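You operate a simulated robot arm through the tools that you are given. There is no shell and no other tool. Be economical: measure what you need, move in short steps, check, and stop when the job is done.

You are at the controls of a simulated two-armed robot. One attempt, no reset.

Task
Brush the grime off the top of the filter head.
Fine: hold the head steady; the brush lies in the red drawer, put it back and shut the drawer. Parts on this bench are vented. What is to be rubbed or washed off counts as gone when no trace of it is left.

The check looks at the end state, three seconds after you hand in, the way a careful person would. Anything else that was tipped, shoved, dropped, spilled or broken makes it a failure.

Robot
Two 7-joint arms with two-finger parallel grippers on one trunk, on a base that drives. Base frame: it is fixed to the floor where the robot stands at the start and does not move with it; the origin is under the middle of the robot, x ahead of it, y to its left, z up. Lengths are in mm, angles in degrees, forces in N, time in s.
The left shoulder is at the start at [70, 163, 1044], the right one opposite. With the tool pointing down near the work surface each hand reaches from about 340 to 860 mm from the robot's upright axis, wherever it stands, measured 20 degrees to its own side. Places, roughly: inside of the red drawer of the low bench [1100, 100, 600]; red drawer of the low bench [1000, 100, 600]. Payload 3.43 kg a hand.
Tool frame (each hand has its own): the origin (TCP) lies between the finger pads and is the grasp point; the fingertips stand 34 mm ahead of it; z points along the fingers, y is the line along which they close. The gripper opens to 128 mm. The fingers are 24 mm wide and 12 mm thick; the gripper's body (48 by 130 mm) begins 96 mm behind the TCP.
Orientation is that of the tool frame in the base frame, as a unit quaternion [w, x, y, z]. With the fingers straight down and closing along the base's y, the tool's x points along the base's -x, its y along +y and its z along -z.

Tools
- The arms move only by the tool apply_moves. It takes "left_rows", "right_rows" or both (then of equal length, played together; a hand with none holds still); each is a list of rows, each a list of 7 numbers: the shift along the base's x, y, z in units of 40 mm (1.0 is 40 mm), then the turn, a rotation vector about the base's x, y, z in units of 8 degrees (1.0 is 8 degrees), then the opening, from 0 (shut) to 1 (fully open). In form: [[tx, ty, tz, wx, wy, wz, fingers], ...]. A call has 1 to 20 rows; each row shifts and turns the commanded pose from where the row before left it. A call with a number of a shift or a turn outside -1 to 1 is refused whole. Rows are played at 5 a second. More than 50 mm and 8.6 degrees between two rows, or a gripper value outside its range, and nothing of the call is played. Where a pose cannot be reached the arm comes as near as it can. A force on the tool above 40 N (or 10 N above the force at the start of the call, whichever is more), or a blocked arm, ends the call early, and 0.2 s more pass. Each finger travels about 153 mm/s and halts on what it meets, pressing with about 21 N; the grip force reading is that of the motor and also rises with nothing between the fingers. The clock runs only during rows and for 0.2 s after the last one: add rows that do not move to give the fingers time. It gives the time, the measured TCP pose, the force on the tool (base axes), the opening and the grip force at its end, in the units of the frame above (readings bear some noise), with the torque about the TCP (base axes, N m) and any sound that the robot's microphone picked up.
- Cameras (640 x 400 px; columns grow to the right, rows downward): "scene" is now at [135.6, 35.6, 1268.9]; the picture's right is [0.41, -0.91, 0.00], its down [-0.46, -0.20, -0.86] and it looks along [0.79, 0.35, -0.50] (base axes); focal length 225 px, centre (320, 200). "left" rides on the left gripper at [76, 11, -160] in its tool frame; the picture's right is [-0.15, 0.99, 0.00], its down [-0.88, -0.13, -0.46] and it looks along [-0.45, -0.07, 0.89] (tool axes); focal length 234 px, centre (320, 200). "right" rides on the right gripper at [76, -11, -160] in its tool frame; the picture's right is [0.15, 0.99, 0.00], its down [-0.88, 0.13, -0.46] and it looks along [-0.45, 0.07, 0.89] (tool axes); focal length 234 px, centre (320, 200).
- capture(camera): a new picture of that camera. The clock stands still meanwhile.
- raise_lower(by): slides the trunk up (or, below 0, down) by that many mm; the arms and the scene camera ride with it, the base frame stays. It gives what a move gives, with no picture.
- roll_base(legs): drives the robot by 1 to 6 legs, each [ahead, left, turn to the left] in mm, mm and degrees, along the robot's own axes; the way and the turn of a leg run together, so that a leg with both is an arc; at most 1500 mm and 180 degrees a leg. The arms and the cameras ride along, it lands a little off, and it stops where it bumps. It gives what a move gives.
- aim_head(pan, tilt): turns the head with the scene camera to pan (to the left, within 86 degrees either way) and tilt (down, from -29 to 69), counted from straight ahead of the robot. It gives what a move gives.
- measure_at(camera, pixels): for up to 12 pixels [column, row] of the newest picture of that camera ("zoom" is the newest enlarged one), the place [x, y, z] in the base frame of the surface seen there, good to about 3 mm, but the place of the scene camera against the robot may be out by one fixed shift of up to 12 mm in any direction. The clock stands still meanwhile.
- enlarge(camera, box): a new picture of the part [left, top, right, bottom] of that camera's present view, enlarged. The clock stands still meanwhile.
- finish_job(): hands the job in; it is judged then, once.

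Work in short steps. Measure before you move; look again where a grasp or a placing could have gone wrong, and mend it. You have 80 turns and 78 pictures in all, those below and enlarged ones among them. Open the grippers and draw the arms clear of the work before you hand the job in, unless the task says otherwise; then end with one line.

The tools are called after "Request:" as a command line: name --argument value ..., lists and objects as JSON in quotes. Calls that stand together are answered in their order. apply_moves: Moves the arms, as the interface text tells. Its arguments: {"type":"object","properties":{"left_rows":{"type":"array","items":{"type":"array","items":{"type":"number"}}},"right_rows":{"type":"array","items":{"type":"array","items":{"type":"number"}}}},"required":[]} The other tools are called the same way: raise_lower (by) slides the trunk up or down; roll_base (legs) drives the base; aim_head (pan, tilt) turns the head that bears the scene camera; capture (camera) takes a picture; measure_at (camera, pixels) gives the place of the surface under pixels of a picture; enlarge (camera, box) takes an enlarged picture of a part of a camera's view; finish_job () hands the job in.

At the start:

```text
time: 0.0
left_position: [460.8, 386.3, 1198.0]
left_tool_rot: [0.001, -0.001, 1.0, -0.001]
left_ft_force: [0.3, -0.1, -0.1]
left_wrist_torque: [0.0, 0.0, 0.01]
left_gripper_width: 127.8
left_grasp_force: 0.1
right_position: [732.2, -72.2, 1148.0]
right_tool_rot: [0.0, 0.0, 1.0, 0.001]
right_ft_force: [0.2, -0.4, 0.4]
right_wrist_torque: [0.03, 0.02, -0.01]
right_gripper_width: 128.0
right_grasp_force: 0.0
trunk travel left (down, up): [-524.0, 416.0]
robot x, y, heading: [-0.3, 2.2, -0.1]
head pan, tilt: [23.9, 30.2]
```

scene: 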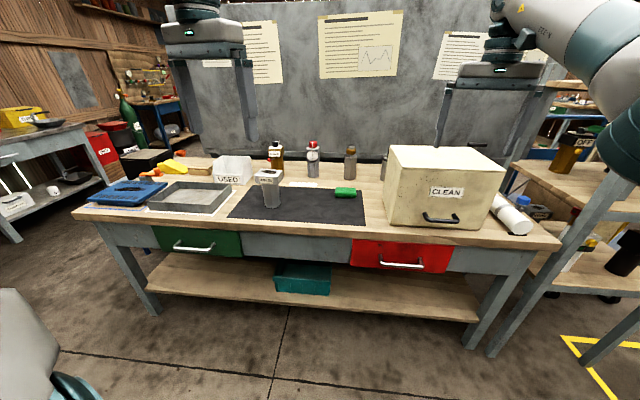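
right: 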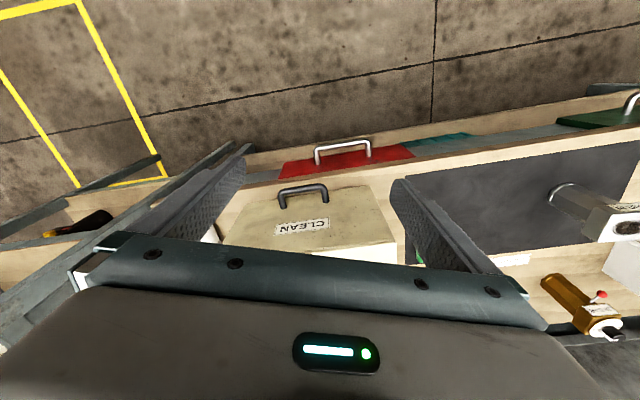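
left: 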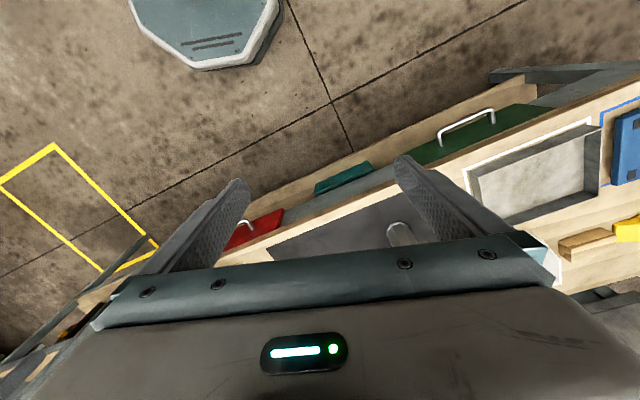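

The scene shows a bench with the red drawer near (400,255) and a transparent vial with a grey cap near (270,185). I enlarge the middle and measure key points.

Request:
enlarge --camera "scene" --box '[210, 130, 410, 255]'

Request:
measure_at --camera "scene" --pixels '[[268, 173], [271, 200], [352, 243], [449, 247], [386, 263], [424, 266], [345, 191], [395, 225], [482, 229], [76, 212], [555, 243], [300, 205]]'

```text
3.20 times, centred on (310, 192) of scene
```

zoom: 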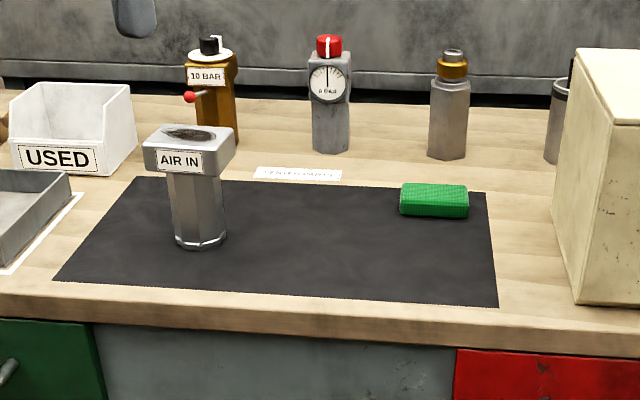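

```text
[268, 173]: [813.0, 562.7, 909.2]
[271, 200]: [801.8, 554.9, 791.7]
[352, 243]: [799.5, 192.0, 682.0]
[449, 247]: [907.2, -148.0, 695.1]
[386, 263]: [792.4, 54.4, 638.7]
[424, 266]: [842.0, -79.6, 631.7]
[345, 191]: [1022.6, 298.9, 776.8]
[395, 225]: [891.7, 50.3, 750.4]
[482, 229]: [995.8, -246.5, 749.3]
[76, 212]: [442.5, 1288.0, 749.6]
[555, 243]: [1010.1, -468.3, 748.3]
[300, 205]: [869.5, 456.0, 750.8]
```

The measured worktop is at about z=750, not 589, so I cross-check with the wrist cameras and look for other benches.

Request:
measure_at --camera "left" --pixels '[[340, 225], [398, 232], [540, 185], [250, 232], [470, 120]]'

Request:
measure_at --camera "right" --pixels '[[470, 200], [342, 152], [625, 225], [270, 205], [340, 165], [440, 160]]'

Request:
aim_head --pan -30 --tilt 35

Request:
capture --camera "scene"

```text
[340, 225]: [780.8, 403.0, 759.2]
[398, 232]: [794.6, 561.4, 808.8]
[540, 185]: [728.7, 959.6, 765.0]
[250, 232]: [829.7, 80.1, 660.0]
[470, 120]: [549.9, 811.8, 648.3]
```

```text
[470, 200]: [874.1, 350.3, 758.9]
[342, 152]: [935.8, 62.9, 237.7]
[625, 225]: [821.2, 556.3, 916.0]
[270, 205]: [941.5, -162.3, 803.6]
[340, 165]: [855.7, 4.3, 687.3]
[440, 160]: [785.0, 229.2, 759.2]
```

```text
time: 1.2
left_position: [462.1, 388.1, 1197.6]
left_tool_rot: [0.001, -0.002, 1.0, 0.0]
left_ft_force: [0.2, 0.4, -0.6]
left_wrist_torque: [0.01, 0.01, 0.02]
left_gripper_width: 128.0
left_grasp_force: 0.1
right_position: [732.9, -72.7, 1148.2]
right_tool_rot: [0.0, 0.0, 1.0, 0.0]
right_ft_force: [-0.2, -1.0, -0.3]
right_wrist_torque: [-0.01, 0.0, -0.02]
right_gripper_width: 128.1
right_grasp_force: 0.0
trunk travel left (down, up): [-524.0, 416.0]
robot x, y, heading: [-1.4, -2.9, 0.1]
head pan, tilt: [-30.0, 35.0]
```

```text
73 pictures are left
```

scene: 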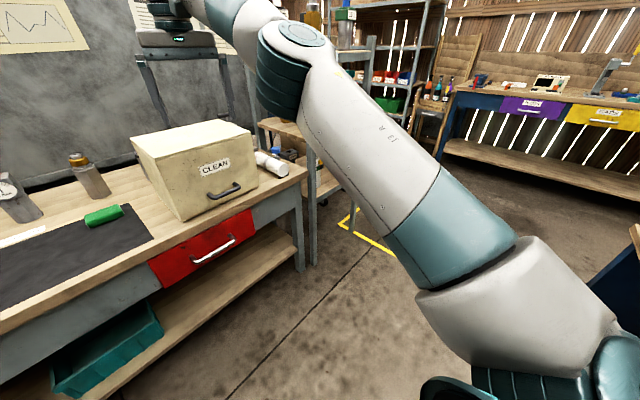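

Wrist cameras agree: the bench top is z≈758, its front edge is turned about 18° to the left, red drawer face around [815,10,660]. I square the robot up to the bench and go 150 mm nearer.

Request:
roll_base --legs '[[0, 0, 17.9], [150, 0, 0]]'

Request:
aim_head --pan -10 --tilt 40

Request:
capture --camera "scene"

```text
time: 3.6
left_position: [461.6, 555.7, 1197.7]
left_tool_rot: [0.0, -0.156, 0.988, 0.0]
left_ft_force: [0.2, 0.0, 0.0]
left_wrist_torque: [0.0, -0.01, -0.01]
left_gripper_width: 127.8
left_grasp_force: 0.1
right_position: [862.3, 201.9, 1148.1]
right_tool_rot: [-0.001, -0.156, 0.988, 0.001]
right_ft_force: [1.1, 0.0, -0.3]
right_wrist_torque: [0.0, 0.0, -0.03]
right_gripper_width: 128.1
right_grasp_force: 0.0
trunk travel left (down, up): [-524.0, 416.0]
robot x, y, heading: [144.6, 50.5, 18.1]
head pan, tilt: [-30.0, 35.0]
```

```text
time: 4.4
left_position: [461.3, 557.4, 1197.4]
left_tool_rot: [0.0, -0.157, 0.988, 0.0]
left_ft_force: [0.2, 0.3, -0.3]
left_wrist_torque: [-0.01, 0.01, 0.0]
left_gripper_width: 128.2
left_grasp_force: 0.0
right_position: [861.2, 202.4, 1148.5]
right_tool_rot: [0.0, -0.156, 0.988, 0.0]
right_ft_force: [-0.5, 0.8, -0.6]
right_wrist_torque: [0.01, -0.03, 0.01]
right_gripper_width: 127.9
right_grasp_force: 0.0
trunk travel left (down, up): [-524.0, 416.0]
robot x, y, heading: [142.6, 48.6, 18.0]
head pan, tilt: [-10.0, 40.0]
```

```text
72 pictures are left
```

scene: 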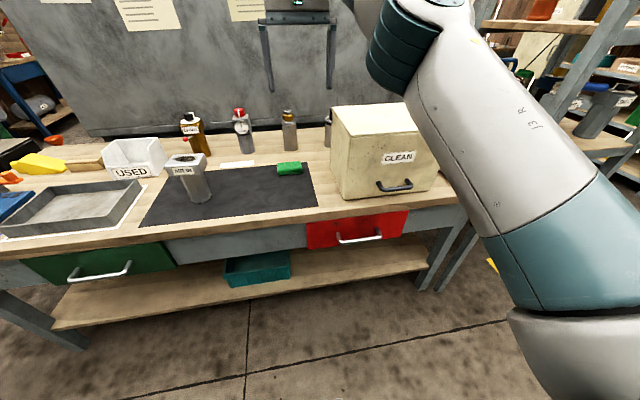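

The red drawer handle is at about (358,238). I enlarge it and measure.

Request:
enlarge --camera "scene" --box '[280, 185, 440, 285]'

Request:
measure_at --camera "zoom" --pixels '[[230, 205], [320, 225], [410, 208], [232, 190], [405, 195], [320, 190], [110, 160], [505, 140], [110, 245], [510, 190], [230, 218], [320, 219]]'

```text
4.00 times, centred on (360, 235) of scene
```

zoom: 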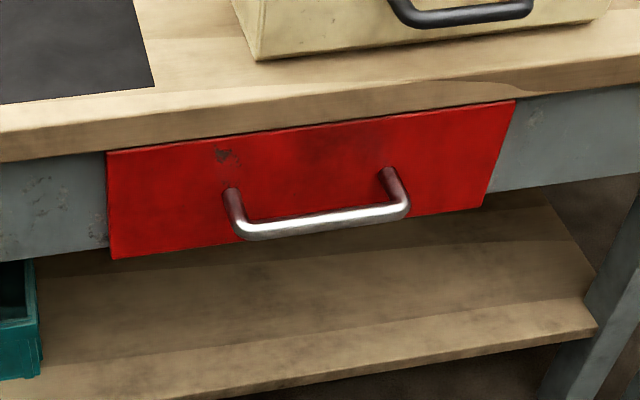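

```text
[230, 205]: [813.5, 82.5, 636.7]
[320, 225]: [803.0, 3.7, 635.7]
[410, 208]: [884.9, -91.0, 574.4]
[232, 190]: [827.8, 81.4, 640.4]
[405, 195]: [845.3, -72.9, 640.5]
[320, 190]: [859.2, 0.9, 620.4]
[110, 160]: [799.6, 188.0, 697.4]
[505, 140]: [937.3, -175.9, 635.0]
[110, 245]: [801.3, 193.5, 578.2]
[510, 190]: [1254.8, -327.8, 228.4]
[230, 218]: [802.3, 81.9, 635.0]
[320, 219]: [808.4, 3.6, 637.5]
```

Handle bar is at about [805,4,~645], standing ~50 mm off the face. I plan to hook it with the closed fingers pointing down; I bring the right hand in front of the handle first.

Request:
apply_moves --right_rows '[[-0.49, -0.8, 0, 0, 0, 0, 0], [-0.49, -0.8, 0, 0, 0, 0, 0], [-0.49, -0.8, 0, 0, 0, 0, 0], [-0.49, -0.8, 0, 0, 0, 0, 0], [-0.49, -0.8, 0, 0, 0, 0, 0], [-0.49, -0.8, 0, 0, 0, 0, 0], [-0.49, -0.8, 0, 0, 0, 0, 0], [0, 0, -0.93, 0, 0, 0, 0], [0, 0, -0.93, 0, 0, 0, 0], [0, 0, -0.93, 0, 0, 0, 0], [0, 0, -0.93, 0, 0, 0, 0], [0, 0, -0.93, 0, 0, 0, 0], [0, 0, -0.93, 0, 0, 0, 0], [0, 0, -0.93, 0, 0, 0, 0], [0, 0, -0.93, 0, 0, 0, 0], [0, 0, 0, 0, 0, 0, 0]]'

Request:
capture --camera "right"

Request:
capture --camera "scene"

```text
time: 7.8
left_position: [460.5, 556.6, 1197.1]
left_tool_rot: [0.0, -0.156, 0.988, 0.0]
left_ft_force: [0.4, 0.5, 0.1]
left_wrist_torque: [0.0, 0.02, -0.01]
left_gripper_width: 128.0
left_grasp_force: 0.0
right_position: [724.8, -20.9, 850.8]
right_tool_rot: [0.0, -0.156, 0.988, 0.0]
right_ft_force: [-0.6, 0.5, 0.0]
right_wrist_torque: [-0.02, -0.01, 0.0]
right_gripper_width: 0.2
right_grasp_force: 20.9
trunk travel left (down, up): [-524.0, 416.0]
robot x, y, heading: [142.6, 47.1, 17.9]
head pan, tilt: [-10.0, 40.0]
```

```text
70 pictures are left
```

right: 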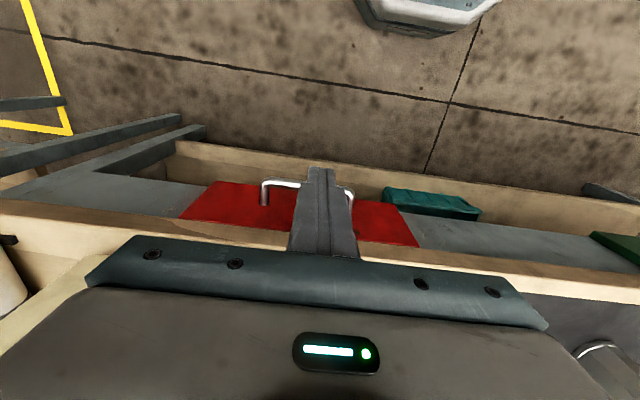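

```text
69 pictures are left
```

scene: 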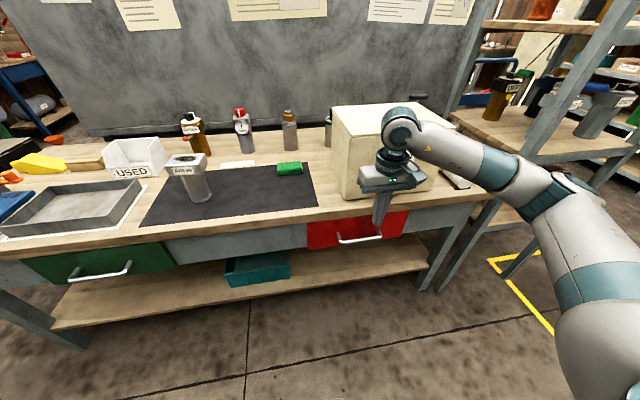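

The right picture shows the handle at (265,183)–(350,187). I measure it and the face with this camera.

Request:
measure_at --camera "right" --pixels '[[275, 183], [290, 183], [265, 195], [350, 196], [344, 187], [230, 210], [385, 215], [230, 195], [230, 240], [385, 255], [300, 184], [180, 217]]'

Request:
enlarge --camera "right" --box '[240, 160, 380, 250]'

```text
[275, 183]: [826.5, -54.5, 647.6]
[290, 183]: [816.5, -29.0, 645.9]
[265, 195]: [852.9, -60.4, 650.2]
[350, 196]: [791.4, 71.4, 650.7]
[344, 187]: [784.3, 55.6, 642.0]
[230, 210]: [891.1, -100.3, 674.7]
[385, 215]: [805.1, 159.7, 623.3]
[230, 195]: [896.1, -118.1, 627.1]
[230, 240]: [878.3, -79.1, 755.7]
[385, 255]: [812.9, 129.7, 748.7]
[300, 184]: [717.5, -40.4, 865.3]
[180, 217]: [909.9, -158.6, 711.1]
```

```text
4.44 times, centred on (310, 205) of right
```

zoom: 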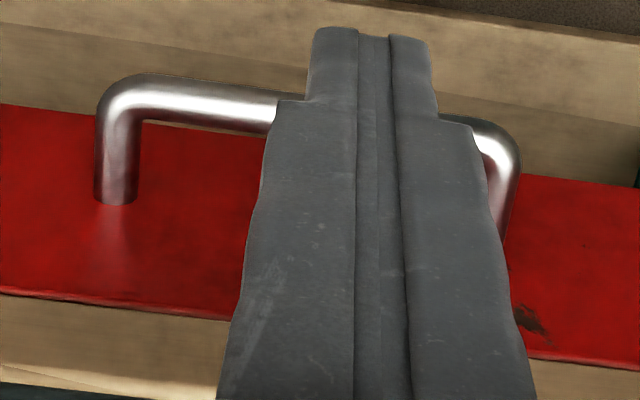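

Bar at u≈768 (bench-inward axis), face at 815, z≈646. I tilt the fingers 16° forward, set them over the gap, and descend behind the bar.

Request:
apply_moves --right_rows '[[0.853, 0.233, 0, 0.309, -0.951, 0, 0], [0.853, 0.233, 0, 0.309, -0.951, 0, 0], [0.853, 0.233, 0, 0, 0, 0, 0], [0, 0, -0.9, 0, 0, 0, 0], [0, 0, -0.9, 0, 0, 0, 0], [0, 0, -0.9, 0, 0, 0, 0], [0, 0, 0, 0, 0, 0, 0]]'

Request:
capture --camera "right"

Request:
enlarge --camera "scene" --box '[290, 150, 450, 250]'

```text
time: 9.4
left_position: [461.5, 556.5, 1197.6]
left_tool_rot: [0.001, -0.157, 0.988, 0.001]
left_ft_force: [0.1, -0.8, 0.1]
left_wrist_torque: [0.0, -0.03, 0.01]
left_gripper_width: 127.9
left_grasp_force: 0.0
right_position: [826.1, 5.7, 742.4]
right_tool_rot: [0.137, -0.154, 0.978, 0.021]
right_ft_force: [0.1, -0.8, -0.6]
right_wrist_torque: [0.01, 0.04, 0.01]
right_gripper_width: 0.1
right_grasp_force: 21.0
trunk travel left (down, up): [-524.0, 416.0]
robot x, y, heading: [143.4, 50.3, 17.9]
head pan, tilt: [-10.0, 40.0]
```

```text
67 pictures are left
```

right: 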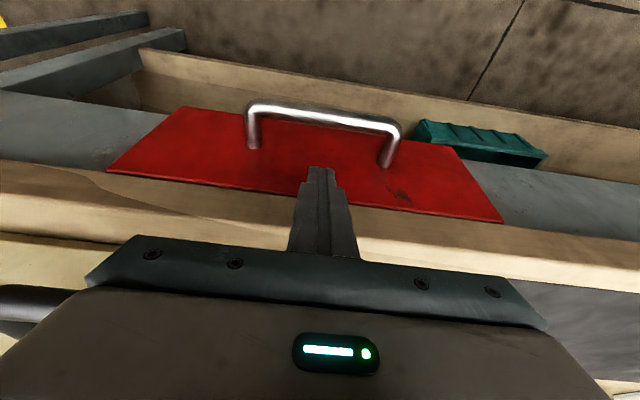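

```text
4.00 times, centred on (370, 200) of scene
```

zoom: 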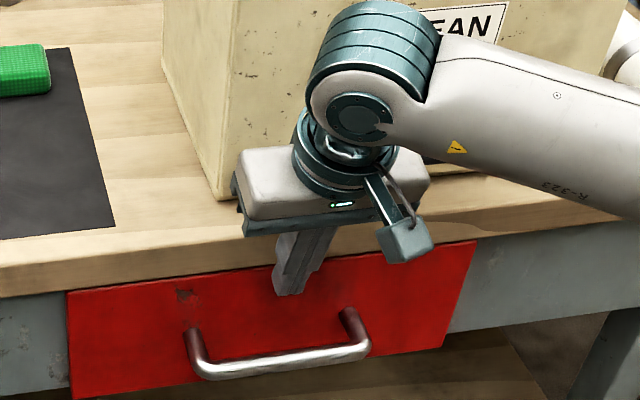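

The handle is fully visible now at (250,110)–(395,160); I re-measure before the final drop.

Request:
measure_at --camera "right" --pixels '[[280, 110], [320, 116], [370, 123], [252, 147], [387, 165], [320, 140], [215, 160], [440, 190], [300, 160], [345, 170]]'

```text
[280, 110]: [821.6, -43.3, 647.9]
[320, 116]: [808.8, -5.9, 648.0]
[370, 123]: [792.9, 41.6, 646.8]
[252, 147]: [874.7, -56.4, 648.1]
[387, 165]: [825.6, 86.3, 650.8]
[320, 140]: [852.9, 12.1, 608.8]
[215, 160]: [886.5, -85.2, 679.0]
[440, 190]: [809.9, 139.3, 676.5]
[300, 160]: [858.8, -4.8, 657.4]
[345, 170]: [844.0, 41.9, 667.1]
```

The bar lies where planned (u≈767, z top 648). I lower to TCP z≈658 so the tips are below the bar.

Request:
apply_moves --right_rows '[[0, 0, -0.7, 0, 0, 0, 0], [0, 0, -0.7, 0, 0, 0, 0], [0, 0, -0.7, 0, 0, 0, 0], [0, 0, 0, 0, 0, 0, 0]]'

Request:
apply_moves --right_rows '[[-0.285, -0.093, 0, 0, 0, 0, 0], [-0.285, -0.093, 0, 0, 0, 0, 0], [-0.285, -0.093, 0, 0, 0, 0, 0], [-0.285, -0.093, 0, 0, 0, 0, 0], [-0.285, -0.093, 0, 0, 0, 0, 0], [-0.285, -0.093, 0, 0, 0, 0, 0], [0, 0, 0, 0, 0, 0, 0]]'

Request:
enlarge --camera "scene" --box '[260, 150, 460, 275]'

```text
time: 10.4
left_position: [462.7, 557.7, 1197.3]
left_tool_rot: [0.0, -0.157, 0.988, 0.0]
left_ft_force: [0.3, 0.9, -0.9]
left_wrist_torque: [-0.04, 0.0, -0.01]
left_gripper_width: 127.9
left_grasp_force: 0.1
right_position: [826.3, 5.8, 657.8]
right_tool_rot: [0.137, -0.155, 0.978, 0.022]
right_ft_force: [-0.6, 1.0, 0.3]
right_wrist_torque: [0.02, 0.0, 0.03]
right_gripper_width: 0.3
right_grasp_force: 21.0
trunk travel left (down, up): [-524.0, 416.0]
robot x, y, heading: [146.6, 47.9, 17.8]
head pan, tilt: [-10.0, 40.0]
```

```text
time: 12.0
left_position: [462.5, 556.0, 1197.4]
left_tool_rot: [-0.001, -0.156, 0.988, 0.0]
left_ft_force: [0.3, -0.5, 1.1]
left_wrist_torque: [-0.03, 0.0, 0.0]
left_gripper_width: 128.1
left_grasp_force: 0.0
right_position: [758.3, -16.7, 657.9]
right_tool_rot: [0.137, -0.155, 0.978, 0.022]
right_ft_force: [0.4, -0.4, 0.2]
right_wrist_torque: [-0.04, 0.0, 0.03]
right_gripper_width: 0.0
right_grasp_force: 20.9
trunk travel left (down, up): [-524.0, 416.0]
robot x, y, heading: [140.5, 47.4, 17.9]
head pan, tilt: [-10.0, 40.0]
```

```text
3.20 times, centred on (360, 212) of scene
```

zoom: 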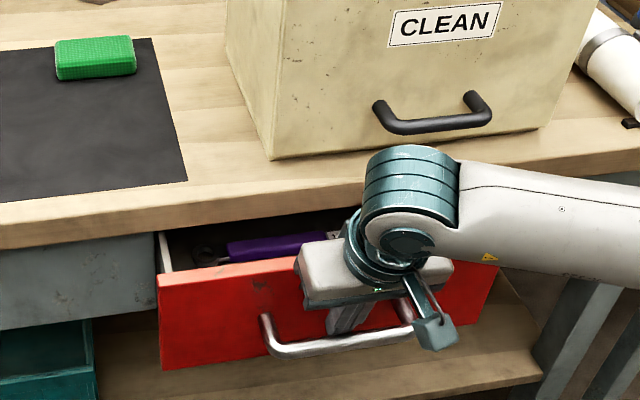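

The drawer came out ~65 mm with hardly any force; a purple-handled tool is visible inside. I pull further.

Request:
apply_moves --right_rows '[[-0.4, -0.13, 0, 0, 0, 0, 0], [-0.4, -0.13, 0, 0, 0, 0, 0], [-0.4, -0.13, 0, 0, 0, 0, 0], [-0.4, -0.13, 0, 0, 0, 0, 0], [-0.4, -0.13, 0, 0, 0, 0, 0], [-0.4, -0.13, 0, 0, 0, 0, 0], [-0.4, -0.13, 0, 0, 0, 0, 0], [-0.4, -0.13, 0, 0, 0, 0, 0], [0, 0, 0, 0, 0, 0, 0]]'

Request:
enlarge --camera "scene" --box '[240, 170, 480, 320]'

```text
time: 14.0
left_position: [462.4, 557.2, 1197.1]
left_tool_rot: [-0.001, -0.157, 0.988, 0.0]
left_ft_force: [-0.6, -0.5, -0.7]
left_wrist_torque: [0.0, 0.01, 0.0]
left_gripper_width: 128.0
left_grasp_force: 0.2
right_position: [630.0, -58.3, 658.2]
right_tool_rot: [0.138, -0.155, 0.978, 0.022]
right_ft_force: [-0.1, 0.0, -0.6]
right_wrist_torque: [0.01, -0.02, -0.01]
right_gripper_width: 0.0
right_grasp_force: 21.9
trunk travel left (down, up): [-524.0, 416.0]
robot x, y, heading: [141.2, 47.3, 18.0]
head pan, tilt: [-10.0, 40.0]
```

```text
2.67 times, centred on (360, 245) of scene
```

zoom: 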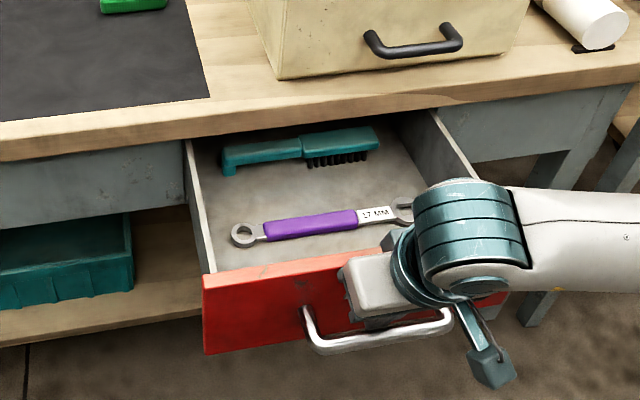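

The teal brush lies at the drawer's back, bristles down, with a 17 mm wrench in front of it. I pull ~60 mm more.

Request:
apply_moves --right_rows '[[-0.36, -0.117, 0, 0, 0, 0, 0], [-0.36, -0.117, 0, 0, 0, 0, 0], [-0.36, -0.117, 0, 0, 0, 0, 0], [-0.36, -0.117, 0, 0, 0, 0, 0], [0, 0, 0, 0, 0, 0, 0]]'

Request:
enlarge --camera "scene" --box '[240, 170, 480, 320]'

```text
time: 15.2
left_position: [463.0, 556.8, 1197.1]
left_tool_rot: [0.0, -0.157, 0.988, 0.0]
left_ft_force: [-0.2, -0.6, 0.5]
left_wrist_torque: [0.0, 0.01, 0.0]
left_gripper_width: 128.0
left_grasp_force: 0.1
right_position: [595.4, -70.3, 643.7]
right_tool_rot: [0.136, -0.155, 0.978, 0.021]
right_ft_force: [0.9, -0.4, 0.6]
right_wrist_torque: [0.0, 0.01, 0.02]
right_gripper_width: 0.0
right_grasp_force: 20.9
right hand out of reach, approached as far as the arm can: row 3, 4
trunk travel left (down, up): [-524.0, 416.0]
robot x, y, heading: [146.1, 44.8, 17.8]
head pan, tilt: [-10.0, 40.0]
```

```text
2.67 times, centred on (360, 245) of scene
```

zoom: 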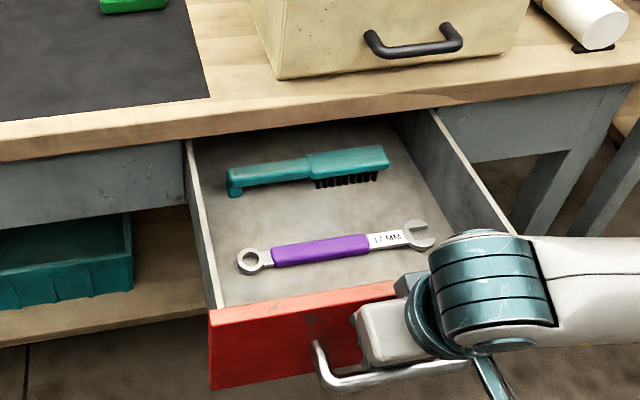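

The arm reached its inner limit; the brush is out far enough. I ease off the bar, and measure the brush in the zoom at (235,180)–(385,160).

Request:
apply_moves --right_rows '[[0.238, 0.077, 0, 0, 0, 0, 0], [0, 0, 0, 0, 0, 0, 0]]'

Request:
measure_at --camera "zoom" --pixels '[[236, 178], [270, 172], [305, 168], [345, 162], [383, 158], [300, 200], [322, 320], [225, 310], [190, 160], [490, 220], [345, 184], [260, 258]]'

```text
time: 15.8
left_position: [461.5, 556.8, 1197.1]
left_tool_rot: [0.0, -0.156, 0.988, -0.001]
left_ft_force: [-0.5, -0.1, -0.1]
left_wrist_torque: [0.04, 0.0, 0.02]
left_gripper_width: 127.9
left_grasp_force: 0.0
right_position: [604.8, -65.6, 644.3]
right_tool_rot: [0.138, -0.154, 0.978, 0.022]
right_ft_force: [-0.2, 0.0, 0.3]
right_wrist_torque: [0.02, -0.06, -0.01]
right_gripper_width: 0.0
right_grasp_force: 21.2
trunk travel left (down, up): [-524.0, 416.0]
robot x, y, heading: [143.6, 45.5, 18.0]
head pan, tilt: [-10.0, 40.0]
```

```text
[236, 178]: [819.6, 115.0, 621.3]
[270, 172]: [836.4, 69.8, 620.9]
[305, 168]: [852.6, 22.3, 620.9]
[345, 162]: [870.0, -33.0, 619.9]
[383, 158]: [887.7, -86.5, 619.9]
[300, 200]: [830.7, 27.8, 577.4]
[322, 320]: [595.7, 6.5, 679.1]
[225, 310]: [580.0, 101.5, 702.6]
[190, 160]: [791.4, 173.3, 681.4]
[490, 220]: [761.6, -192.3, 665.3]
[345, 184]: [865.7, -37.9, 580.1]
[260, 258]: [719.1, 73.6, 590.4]
```

The brush lies right below the table edge (u≈816), so the drawer must come out ~90 mm more. With the fingers still hooked, I back the base up 50 mm and check.

Request:
roll_base --legs '[[-50, 0, 0]]'

Request:
enlarge --camera "scene" --box '[240, 170, 480, 320]'

```text
time: 16.8
left_position: [414.5, 541.4, 1197.3]
left_tool_rot: [0.001, -0.156, 0.988, 0.0]
left_ft_force: [0.1, -0.2, 0.6]
left_wrist_torque: [0.02, -0.06, -0.01]
left_gripper_width: 128.1
left_grasp_force: 0.0
right_position: [557.4, -82.3, 644.5]
right_tool_rot: [0.139, -0.155, 0.978, 0.022]
right_ft_force: [6.8, 4.8, -8.5]
right_wrist_torque: [0.14, -0.51, -0.03]
right_gripper_width: 0.0
right_grasp_force: 21.5
trunk travel left (down, up): [-524.0, 416.0]
robot x, y, heading: [97.6, 33.2, 17.9]
head pan, tilt: [-10.0, 40.0]
```

```text
2.67 times, centred on (360, 245) of scene
```

zoom: 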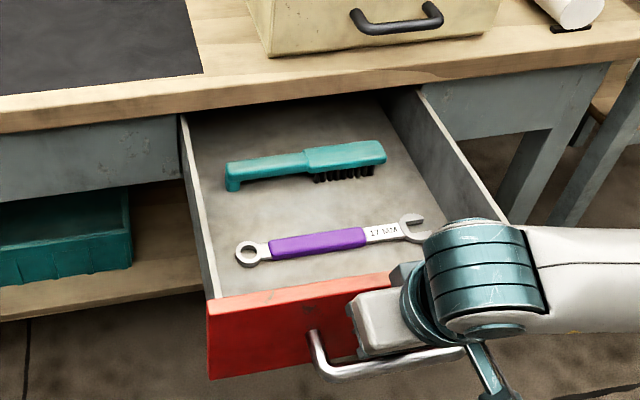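

Drawer came along; force reads ~11 N, so I go another 30 mm and watch it.

Request:
roll_base --legs '[[-30, 0, 0]]'

Request:
capture --camera "scene"

Request:
measure_at --camera "scene" --pixels '[[329, 233], [354, 231], [380, 228], [320, 281], [300, 220]]'

```text
time: 17.6
left_position: [387.9, 532.6, 1197.2]
left_tool_rot: [0.0, -0.157, 0.988, 0.001]
left_ft_force: [-0.2, -0.1, -0.6]
left_wrist_torque: [0.02, 0.0, 0.0]
left_gripper_width: 128.2
left_grasp_force: 0.0
right_position: [530.7, -89.7, 644.3]
right_tool_rot: [0.137, -0.154, 0.978, 0.022]
right_ft_force: [0.3, 0.6, -0.4]
right_wrist_torque: [0.02, -0.01, -0.01]
right_gripper_width: 0.0
right_grasp_force: 21.1
trunk travel left (down, up): [-524.0, 416.0]
robot x, y, heading: [66.6, 24.1, 18.0]
head pan, tilt: [-10.0, 40.0]
```

```text
61 pictures are left
```

scene: 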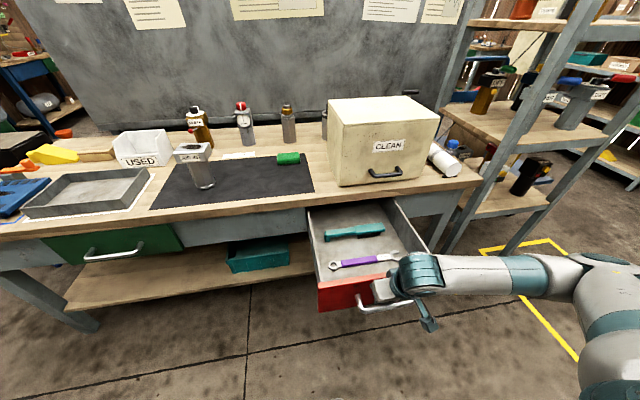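

```text
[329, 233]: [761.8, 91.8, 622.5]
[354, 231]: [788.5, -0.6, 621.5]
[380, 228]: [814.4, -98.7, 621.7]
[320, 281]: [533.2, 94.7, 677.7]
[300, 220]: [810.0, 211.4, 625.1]
```

Brush is now at u≈750; I want ~725 for hand clearance, so another 30 mm back.

Request:
roll_base --legs '[[-32, 0, 0]]'

Request:
capture --camera "scene"

Request:
measure_at --camera "scene" --pixels '[[329, 231], [355, 228], [380, 226], [320, 278]]'

```text
time: 18.4
left_position: [358.5, 523.5, 1196.6]
left_tool_rot: [-0.001, -0.157, 0.988, -0.001]
left_ft_force: [-1.0, 0.4, -1.1]
left_wrist_torque: [0.01, -0.01, 0.01]
left_gripper_width: 128.2
left_grasp_force: 0.0
right_position: [501.8, -100.8, 642.5]
right_tool_rot: [0.138, -0.155, 0.978, 0.022]
right_ft_force: [0.1, 0.1, 0.0]
right_wrist_torque: [0.0, 0.01, 0.01]
right_gripper_width: 0.0
right_grasp_force: 21.3
trunk travel left (down, up): [-524.0, 416.0]
robot x, y, heading: [39.8, 10.6, 18.4]
head pan, tilt: [-10.0, 40.0]
```

```text
60 pictures are left
```

scene: 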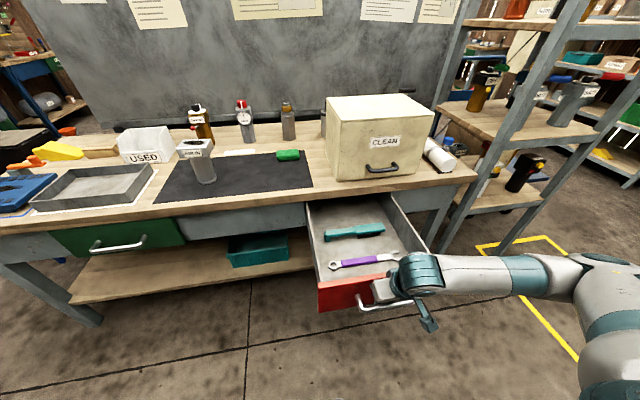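

```text
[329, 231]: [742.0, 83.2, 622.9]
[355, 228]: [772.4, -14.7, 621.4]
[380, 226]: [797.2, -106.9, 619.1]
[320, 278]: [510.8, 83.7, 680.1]
```

The brush centre is now at u≈729, v≈−250, well clear of the table edge. I unhook upward, straighten the tilt and turn the hand 90° so its fingers close across the brush handle.

Request:
apply_moves --right_rows '[[0.19, 0.062, 0, 0, 0, 0, 0], [0, 0, 0.9, 0, 0, 0, 0], [0, 0, 0.9, 0, 0, 0, 0], [0, 0, 0.9, 0, 0, 0, 0], [0, 0, 0.9, -0.309, 0.951, 0, 0], [0, 0, 0.5, -0.309, 0.951, 0, 0.3], [0, 0, 0, 0, 0, 0, 0.4]]'

Request:
apply_moves --right_rows '[[0.253, 0.205, 0, 0, 0, 0.9375, 0.5], [0.253, 0.205, 0, 0, 0, 0.9375, 0.5], [0.253, 0.205, 0, 0, 0, 0.9375, 0.5], [0.253, 0.205, 0, 0, 0, 0.9375, 0.5], [0.253, 0.205, 0, 0, 0, 0.9375, 0.5], [0.253, 0.205, 0, 0, 0, 0.9375, 0.5], [0.253, 0.205, 0, 0, 0, 0.9375, 0.5], [0.253, 0.205, 0, 0, 0, 0.9375, 0.5], [0.253, 0.205, 0, 0, 0, 0.9375, 0.5], [0.253, 0.205, 0, 0, 0, 0.9375, 0.5], [0.253, 0.205, 0, 0, 0, 0.9375, 0.5], [0.253, 0.205, 0, 0, 0, 0.9375, 0.5], [0, 0, 0, 0, 0, 0, 0.5]]'

Request:
capture --camera "right"

Request:
capture --camera "scene"

```text
time: 20.0
left_position: [357.4, 522.5, 1196.4]
left_tool_rot: [-0.001, -0.156, 0.988, 0.001]
left_ft_force: [-0.4, -0.4, -0.9]
left_wrist_torque: [0.02, 0.0, 0.03]
left_gripper_width: 127.8
left_grasp_force: 0.0
right_position: [532.5, -90.3, 800.2]
right_tool_rot: [0.0, -0.156, 0.988, 0.0]
right_ft_force: [-0.2, -0.3, -0.4]
right_wrist_torque: [-0.01, 0.0, 0.0]
right_gripper_width: 51.0
right_grasp_force: 0.0
right hand out of reach, approached as far as the arm can: row 3, 4
trunk travel left (down, up): [-524.0, 416.0]
robot x, y, heading: [37.0, 8.7, 17.8]
head pan, tilt: [-10.0, 40.0]
```

```text
time: 22.8
left_position: [358.2, 521.3, 1198.2]
left_tool_rot: [0.0, -0.157, 0.988, 0.001]
left_ft_force: [0.1, 0.4, -0.9]
left_wrist_torque: [0.04, 0.02, 0.03]
left_gripper_width: 128.5
left_grasp_force: 0.1
right_position: [511.4, -31.4, 789.1]
right_tool_rot: [0.001, 0.747, -0.665, -0.001]
right_ft_force: [-0.2, -0.4, -0.4]
right_wrist_torque: [-0.02, -0.01, -0.05]
right_gripper_width: 63.9
right_grasp_force: 0.1
right hand out of reach, approached as far as the arm can: row 9, 10, 11, 12
trunk travel left (down, up): [-524.0, 416.0]
robot x, y, heading: [38.5, 12.7, 18.3]
head pan, tilt: [-10.0, 40.0]
```

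```text
59 pictures are left
```

right: 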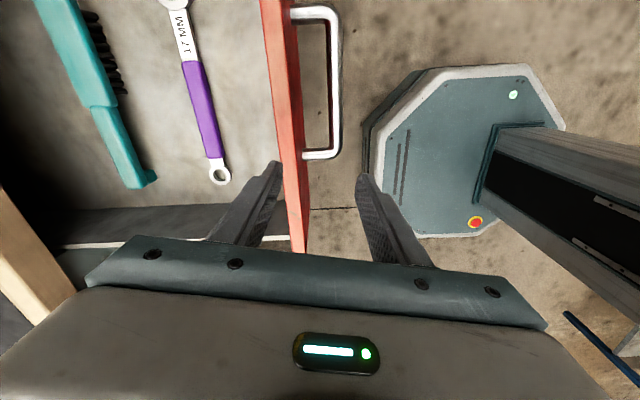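

```text
58 pictures are left
```

scene: 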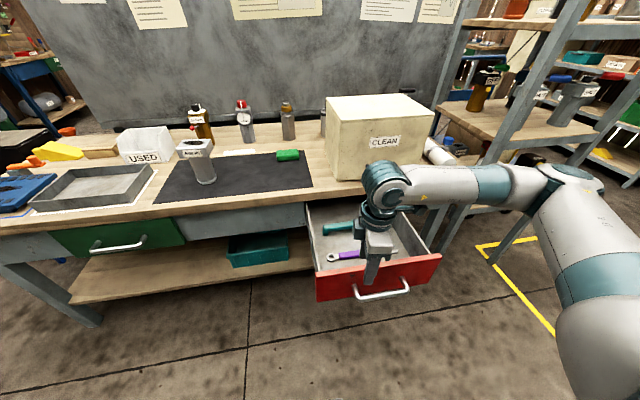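

The hand is nearly turned (limit due to closeness). I measure the brush with the wrist camera: handle at (135,180), junction (95,105).

Request:
measure_at --camera "right" --pixels '[[133, 180], [120, 150], [105, 120], [95, 90], [75, 40], [55, 10], [98, 130], [128, 130], [170, 200], [235, 130], [285, 100], [320, 155]]'

Request:
enlarge --camera "right" --box '[0, 0, 240, 200]'

```text
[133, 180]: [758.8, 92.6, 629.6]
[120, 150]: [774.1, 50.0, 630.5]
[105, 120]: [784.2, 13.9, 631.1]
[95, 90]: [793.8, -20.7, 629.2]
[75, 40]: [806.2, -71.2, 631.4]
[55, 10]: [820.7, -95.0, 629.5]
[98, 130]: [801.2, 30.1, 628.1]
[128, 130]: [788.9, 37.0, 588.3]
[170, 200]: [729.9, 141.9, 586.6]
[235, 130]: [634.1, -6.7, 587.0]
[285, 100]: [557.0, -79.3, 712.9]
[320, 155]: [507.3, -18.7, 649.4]
```

```text
2.00 times, centred on (120, 100) of right
```

zoom: 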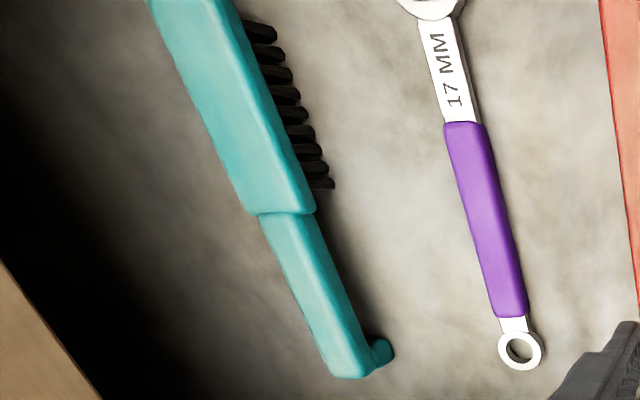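

Wrist camera puts the brush at u≈750, so I'd like slightly more clearance. First I test whether the hand can move outward freely in this orientation.

Request:
apply_moves --right_rows '[[0.238, 0.077, 0.5, 0, 0, 0, 0.5], [0.238, 0.077, 0.5, 0, 0, 0, 0.5], [0.238, 0.077, 0.2, 0, 0, 0, 0.5], [0, 0, 0, 0, 0, 0, 0.5]]'

```text
time: 23.8
left_position: [356.4, 522.7, 1197.5]
left_tool_rot: [0.0, -0.157, 0.988, 0.0]
left_ft_force: [0.1, -0.9, -0.7]
left_wrist_torque: [0.0, -0.02, 0.0]
left_gripper_width: 127.9
left_grasp_force: 0.0
right_position: [529.4, -24.2, 829.0]
right_tool_rot: [0.0, 0.745, -0.667, 0.001]
right_ft_force: [-0.2, 0.4, 0.4]
right_wrist_torque: [0.0, -0.01, -0.01]
right_gripper_width: 63.9
right_grasp_force: 0.1
right hand out of reach, approached as far as the arm can: row 3
trunk travel left (down, up): [-524.0, 416.0]
robot x, y, heading: [38.8, 11.8, 17.8]
head pan, tilt: [-10.0, 40.0]
```

That direction is at the wrist limit, so I turn the hand the other way round (−170°) so that it closes along the same line with the camera on the left.

Request:
apply_moves --right_rows '[[0, 0, 0.2, 0, 0, -0.968, 0.5], [0, 0, 0.2, 0, 0, -0.968, 0.5], [0, 0, 0.2, 0, 0, -0.968, 0.5], [0, 0, 0, 0, 0, -0.968, 0.5], [0, 0, 0, 0, 0, -0.968, 0.5], [0, 0, 0, 0, 0, -0.968, 0.5], [0, 0, 0, 0, 0, -0.968, 0.5], [0, 0, 0, 0, 0, -0.968, 0.5], [0, 0, 0, 0, 0, -0.968, 0.5], [0, 0, 0, 0, 0, -0.968, 0.5], [0.238, 0.077, 0, 0, 0, -0.968, 0.5], [0.238, 0.077, 0, 0, 0, -0.968, 0.5], [0.238, 0.077, 0, 0, 0, -0.968, 0.5], [0.238, 0.077, 0, 0, 0, -0.968, 0.5], [0.238, 0.077, 0, 0, 0, -0.968, 0.5], [0.238, 0.077, 0, 0, 0, -0.968, 0.5], [0.238, 0.077, 0, 0, 0, -0.968, 0.5], [0.238, 0.077, 0, 0, 0, -0.968, 0.5], [0.238, 0.077, 0, 0, 0, -0.968, 0.5], [0.238, 0.077, 0, 0, 0, -0.968, 0.5]]'

Request:
apply_moves --right_rows '[[0.238, 0.077, 0, 0, 0, -0.968, 0.5], [0.238, 0.077, 0, 0, 0, -0.968, 0.5], [0, 0, 0, 0, 0, 0, 0.5]]'

Request:
capture --camera "right"

```text
time: 28.0
left_position: [358.1, 522.8, 1196.2]
left_tool_rot: [0.0, -0.156, 0.988, 0.0]
left_ft_force: [0.0, -0.2, 0.1]
left_wrist_torque: [-0.01, -0.01, -0.03]
left_gripper_width: 127.8
left_grasp_force: 0.0
right_position: [624.0, 6.5, 853.3]
right_tool_rot: [0.001, 0.487, 0.874, 0.0]
right_ft_force: [0.0, 0.5, -0.3]
right_wrist_torque: [0.04, 0.02, 0.0]
right_gripper_width: 63.8
right_grasp_force: 0.0
trunk travel left (down, up): [-524.0, 416.0]
robot x, y, heading: [37.6, 13.8, 17.9]
head pan, tilt: [-10.0, 40.0]
```

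```text
time: 28.8
left_position: [357.3, 523.6, 1197.0]
left_tool_rot: [0.0, -0.155, 0.988, 0.0]
left_ft_force: [0.1, 0.0, -0.6]
left_wrist_torque: [0.01, 0.0, 0.03]
left_gripper_width: 128.2
left_grasp_force: 0.1
right_position: [642.9, 12.9, 853.1]
right_tool_rot: [0.001, 0.598, 0.801, 0.0]
right_ft_force: [0.1, -0.5, -0.2]
right_wrist_torque: [-0.01, -0.02, -0.04]
right_gripper_width: 64.0
right_grasp_force: 0.0
trunk travel left (down, up): [-524.0, 416.0]
robot x, y, heading: [42.7, 14.2, 18.0]
head pan, tilt: [-10.0, 40.0]
```

```text
56 pictures are left
```

right: 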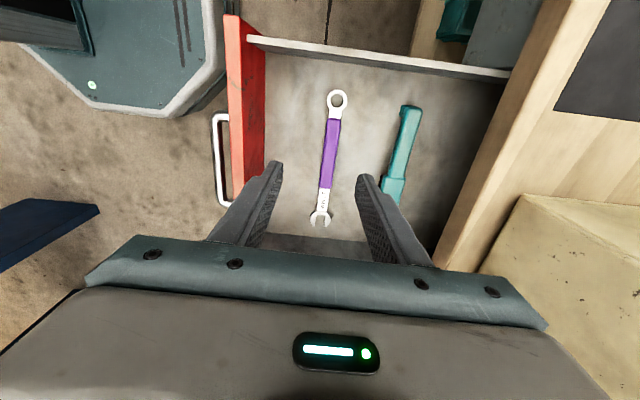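

Now the hand is well oriented; brush at (395,150), table edge at (500,130). I measure them.

Request:
measure_at --camera "right" --pixels '[[410, 110], [404, 140], [400, 155], [396, 170], [392, 188], [396, 140], [413, 140], [500, 130], [470, 190], [248, 100], [255, 150], [425, 60]]'

Request:
enlarge --camera "right" --box '[300, 80, 460, 220]'

```text
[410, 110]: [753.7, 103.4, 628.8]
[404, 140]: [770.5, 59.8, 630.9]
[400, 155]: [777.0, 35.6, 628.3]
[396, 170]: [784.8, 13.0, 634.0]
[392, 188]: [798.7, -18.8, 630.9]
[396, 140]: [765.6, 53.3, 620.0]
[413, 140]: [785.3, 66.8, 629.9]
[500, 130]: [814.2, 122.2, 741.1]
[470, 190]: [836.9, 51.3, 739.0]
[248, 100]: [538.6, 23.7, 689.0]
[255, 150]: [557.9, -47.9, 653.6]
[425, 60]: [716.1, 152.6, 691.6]
```

```text
2.86 times, centred on (380, 150) of right
```

zoom: 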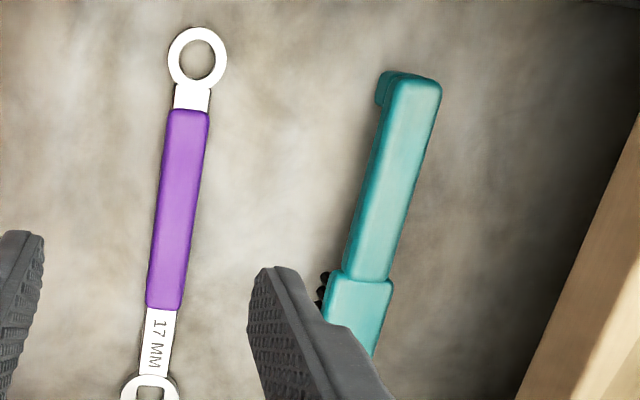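

The brush handle centre is at u≈754, v≈−190 with its top at z≈630; table edge at u=812. I tilt 16° so the gripper body clears the edge, go over the handle and come down to 60 mm above the grasp.

Request:
apply_moves --right_rows '[[0.8, 0.237, 0, 0.309, -0.951, 0, 0.39], [0.8, 0.237, 0, 0.309, -0.951, 0, 0.39], [0.8, 0.237, 0, 0, 0, 0, 0.39], [0.8, 0.237, 0, 0, 0, 0, 0.39], [0, 0, -0.8, 0, 0, 0, 0.39], [0, 0, -0.8, 0, 0, 0, 0.39], [0, 0, -0.8, 0, 0, 0, 0.39], [0, 0, -0.8, 0, 0, 0, 0.39], [0, 0, -0.7, 0, 0, 0, 0.39], [0, 0, 0, 0, 0, 0, 0.39]]'

Request:
capture --camera "right"

Request:
enlarge --camera "scene" --box '[270, 120, 450, 300]'

```text
time: 31.0
left_position: [357.6, 523.1, 1197.7]
left_tool_rot: [0.001, -0.157, 0.988, 0.0]
left_ft_force: [0.3, 0.8, 0.3]
left_wrist_torque: [0.0, -0.01, 0.0]
left_gripper_width: 128.2
left_grasp_force: 0.2
right_position: [771.0, 50.3, 697.5]
right_tool_rot: [0.081, 0.593, 0.793, 0.113]
right_ft_force: [0.8, -0.2, -0.4]
right_wrist_torque: [-0.01, 0.0, 0.01]
right_gripper_width: 50.0
right_grasp_force: 0.1
trunk travel left (down, up): [-524.0, 416.0]
robot x, y, heading: [39.4, 13.7, 18.0]
head pan, tilt: [-10.0, 40.0]
```

```text
54 pictures are left
```

right: 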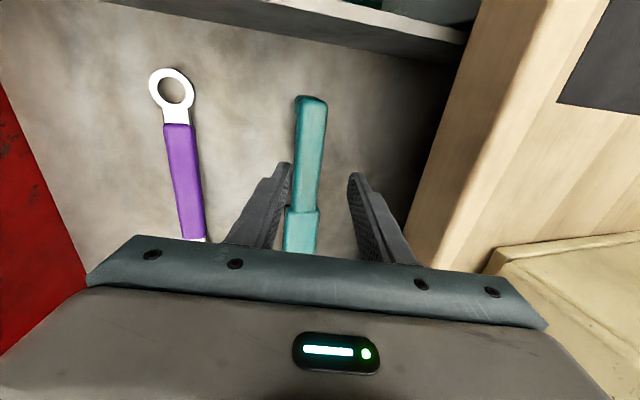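

```text
2.22 times, centred on (360, 210) of scene
```

zoom: 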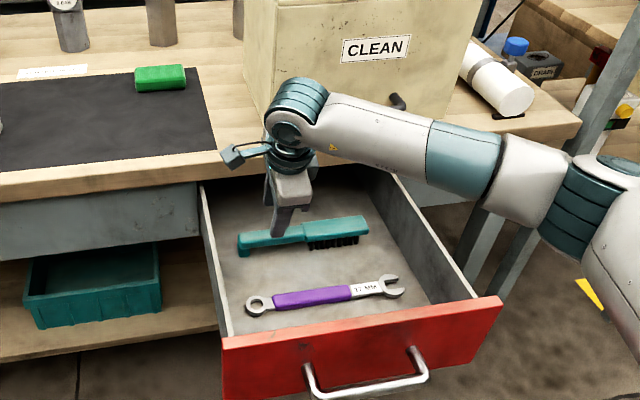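

Brush appears at (290–325, 200), a bit left of the finger midpoint. I measure it precisely from here.

Request:
measure_at --camera "right" --pixels '[[312, 110], [310, 150], [306, 180], [303, 200], [297, 180], [320, 180], [292, 180], [301, 235], [430, 180]]'

Request:
enlarge --camera "right" --box '[240, 80, 400, 270]'

```text
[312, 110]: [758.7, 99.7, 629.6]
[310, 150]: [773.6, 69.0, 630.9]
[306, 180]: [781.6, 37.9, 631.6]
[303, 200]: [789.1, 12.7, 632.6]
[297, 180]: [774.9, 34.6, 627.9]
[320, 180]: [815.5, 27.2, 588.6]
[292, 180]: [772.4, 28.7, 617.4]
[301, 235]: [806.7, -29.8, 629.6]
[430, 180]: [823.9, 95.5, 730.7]
```

```text
2.11 times, centred on (320, 175) of right
```

zoom: 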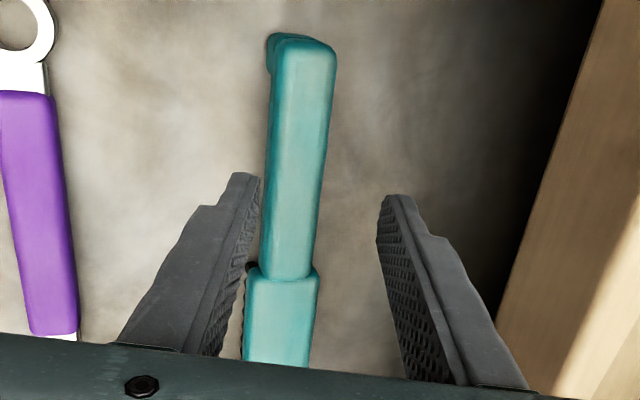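

Handle centre u≈755 matches the aim. I lower 60 mm and close the fingers.

Request:
apply_moves --right_rows '[[0, 0, -0.75, 0, 0, 0, 0.39], [0, 0, -0.75, 0, 0, 0, 0.39], [0, 0, 0, 0, 0, 0, 0.39], [0, 0, 0, 0, 0, 0, 0.15], [0, 0, 0, 0, 0, 0, 0.0], [0, 0, 0, 0, 0, 0, 0.0], [0, 0, 0, 0, 0, 0, 0.0]]'

Request:
capture --camera "right"

```text
time: 32.6
left_position: [357.6, 522.8, 1197.6]
left_tool_rot: [0.0, -0.158, 0.987, 0.0]
left_ft_force: [0.9, 0.5, 0.3]
left_wrist_torque: [-0.01, 0.02, 0.0]
left_gripper_width: 128.0
left_grasp_force: 0.1
right_position: [771.0, 52.2, 637.2]
right_tool_rot: [0.08, 0.593, 0.793, 0.113]
right_ft_force: [0.2, 0.9, 2.1]
right_wrist_torque: [-0.11, -0.05, 0.09]
right_gripper_width: 27.7
right_grasp_force: 20.7
trunk travel left (down, up): [-524.0, 416.0]
robot x, y, heading: [38.8, 10.9, 17.9]
head pan, tilt: [-10.0, 40.0]
```

```text
51 pictures are left
```

right: 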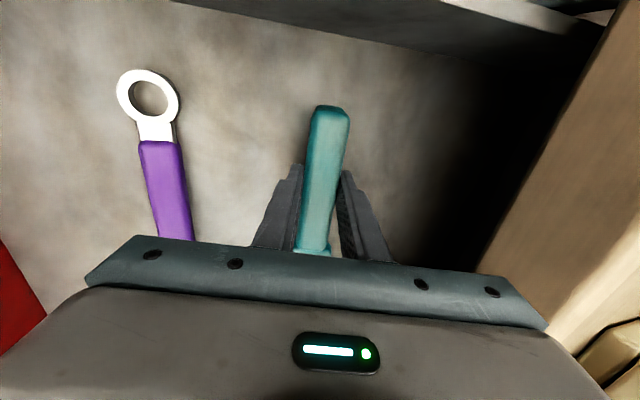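

Gripped at 27.7 mm. I lift straight up and then look.

Request:
apply_moves --right_rows '[[0, 0, 0.5, 0, 0, 0, 0], [0, 0, 0.8, 0, 0, 0, 0], [0, 0, 0.9, 0, 0, 0, 0], [-0.2, -0.06, 0.9, 0, 0, 0, 0], [-0.4, -0.13, 0.9, 0, 0, 0, 0], [-0.4, -0.13, 0.9, 0, 0, 0, 0], [-0.4, -0.13, 0.9, 0, 0, 0, 0], [-0.4, -0.13, 0.5, 0, 0, 0, 0], [0, 0, 0, 0, 0, 0, 0]]'

Request:
capture --camera "right"

Request:
enlarge --camera "scene" --box '[270, 120, 450, 300]'

```text
time: 34.6
left_position: [357.1, 523.3, 1196.8]
left_tool_rot: [0.0, -0.157, 0.988, 0.0]
left_ft_force: [-0.3, 0.7, 0.2]
left_wrist_torque: [0.01, -0.02, -0.03]
left_gripper_width: 127.8
left_grasp_force: 0.0
right_position: [697.6, 28.0, 887.7]
right_tool_rot: [0.08, 0.593, 0.793, 0.113]
right_ft_force: [0.0, -0.7, 0.4]
right_wrist_torque: [0.04, 0.0, 0.04]
right_gripper_width: 0.0
right_grasp_force: 20.6
trunk travel left (down, up): [-524.0, 416.0]
robot x, y, heading: [34.4, 13.6, 18.2]
head pan, tilt: [-10.0, 40.0]
```

```text
50 pictures are left
```

right: 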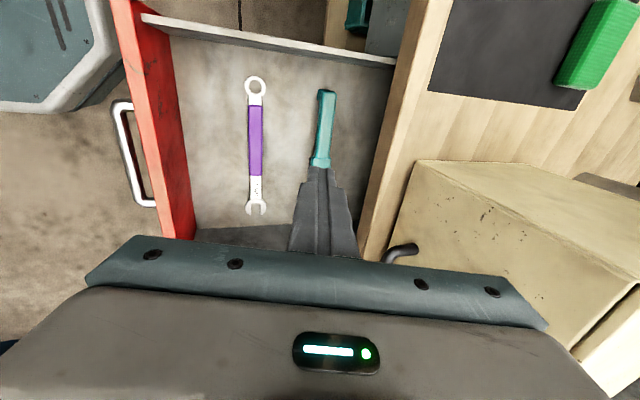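

```text
2.22 times, centred on (360, 210) of scene
```

zoom: 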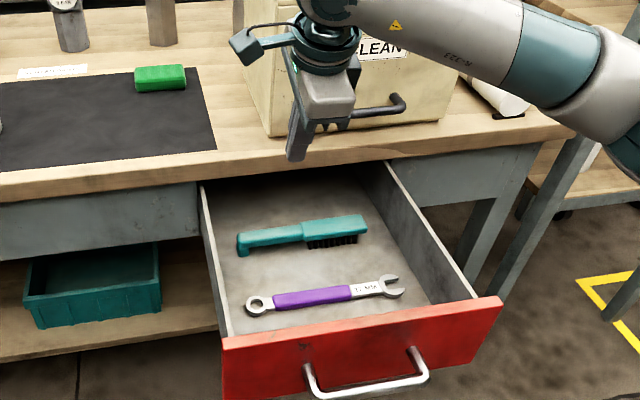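

The brush slipped out and still lies in the drawer: the grip was too shallow and too tilted. I re-measure it for a deeper grasp with only 8° tilt.

Request:
measure_at --camera "right" --pixels '[[326, 95], [324, 115], [322, 135], [320, 158], [318, 115], [332, 115], [315, 135], [329, 135], [340, 140], [404, 130], [380, 200]]'

Request:
enlarge --camera "right" --box '[230, 60, 430, 200]'

```text
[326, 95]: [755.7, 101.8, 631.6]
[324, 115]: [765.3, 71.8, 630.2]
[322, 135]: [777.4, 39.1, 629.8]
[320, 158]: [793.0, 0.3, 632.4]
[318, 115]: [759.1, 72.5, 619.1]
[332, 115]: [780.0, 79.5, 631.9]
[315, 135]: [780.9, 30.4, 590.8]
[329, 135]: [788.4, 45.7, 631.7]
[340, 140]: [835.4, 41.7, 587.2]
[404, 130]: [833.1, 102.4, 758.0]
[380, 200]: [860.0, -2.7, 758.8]
```

```text
2.86 times, centred on (330, 130) of right
```

zoom: 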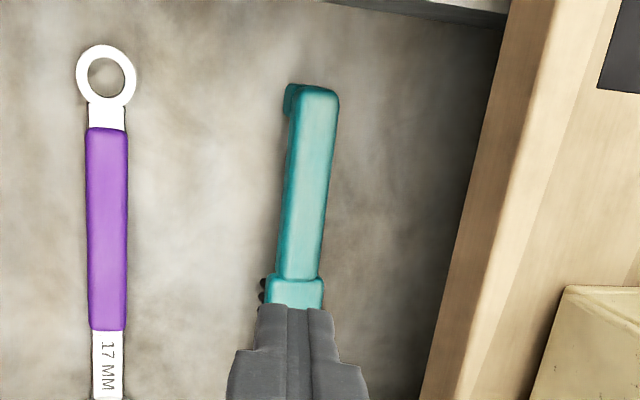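

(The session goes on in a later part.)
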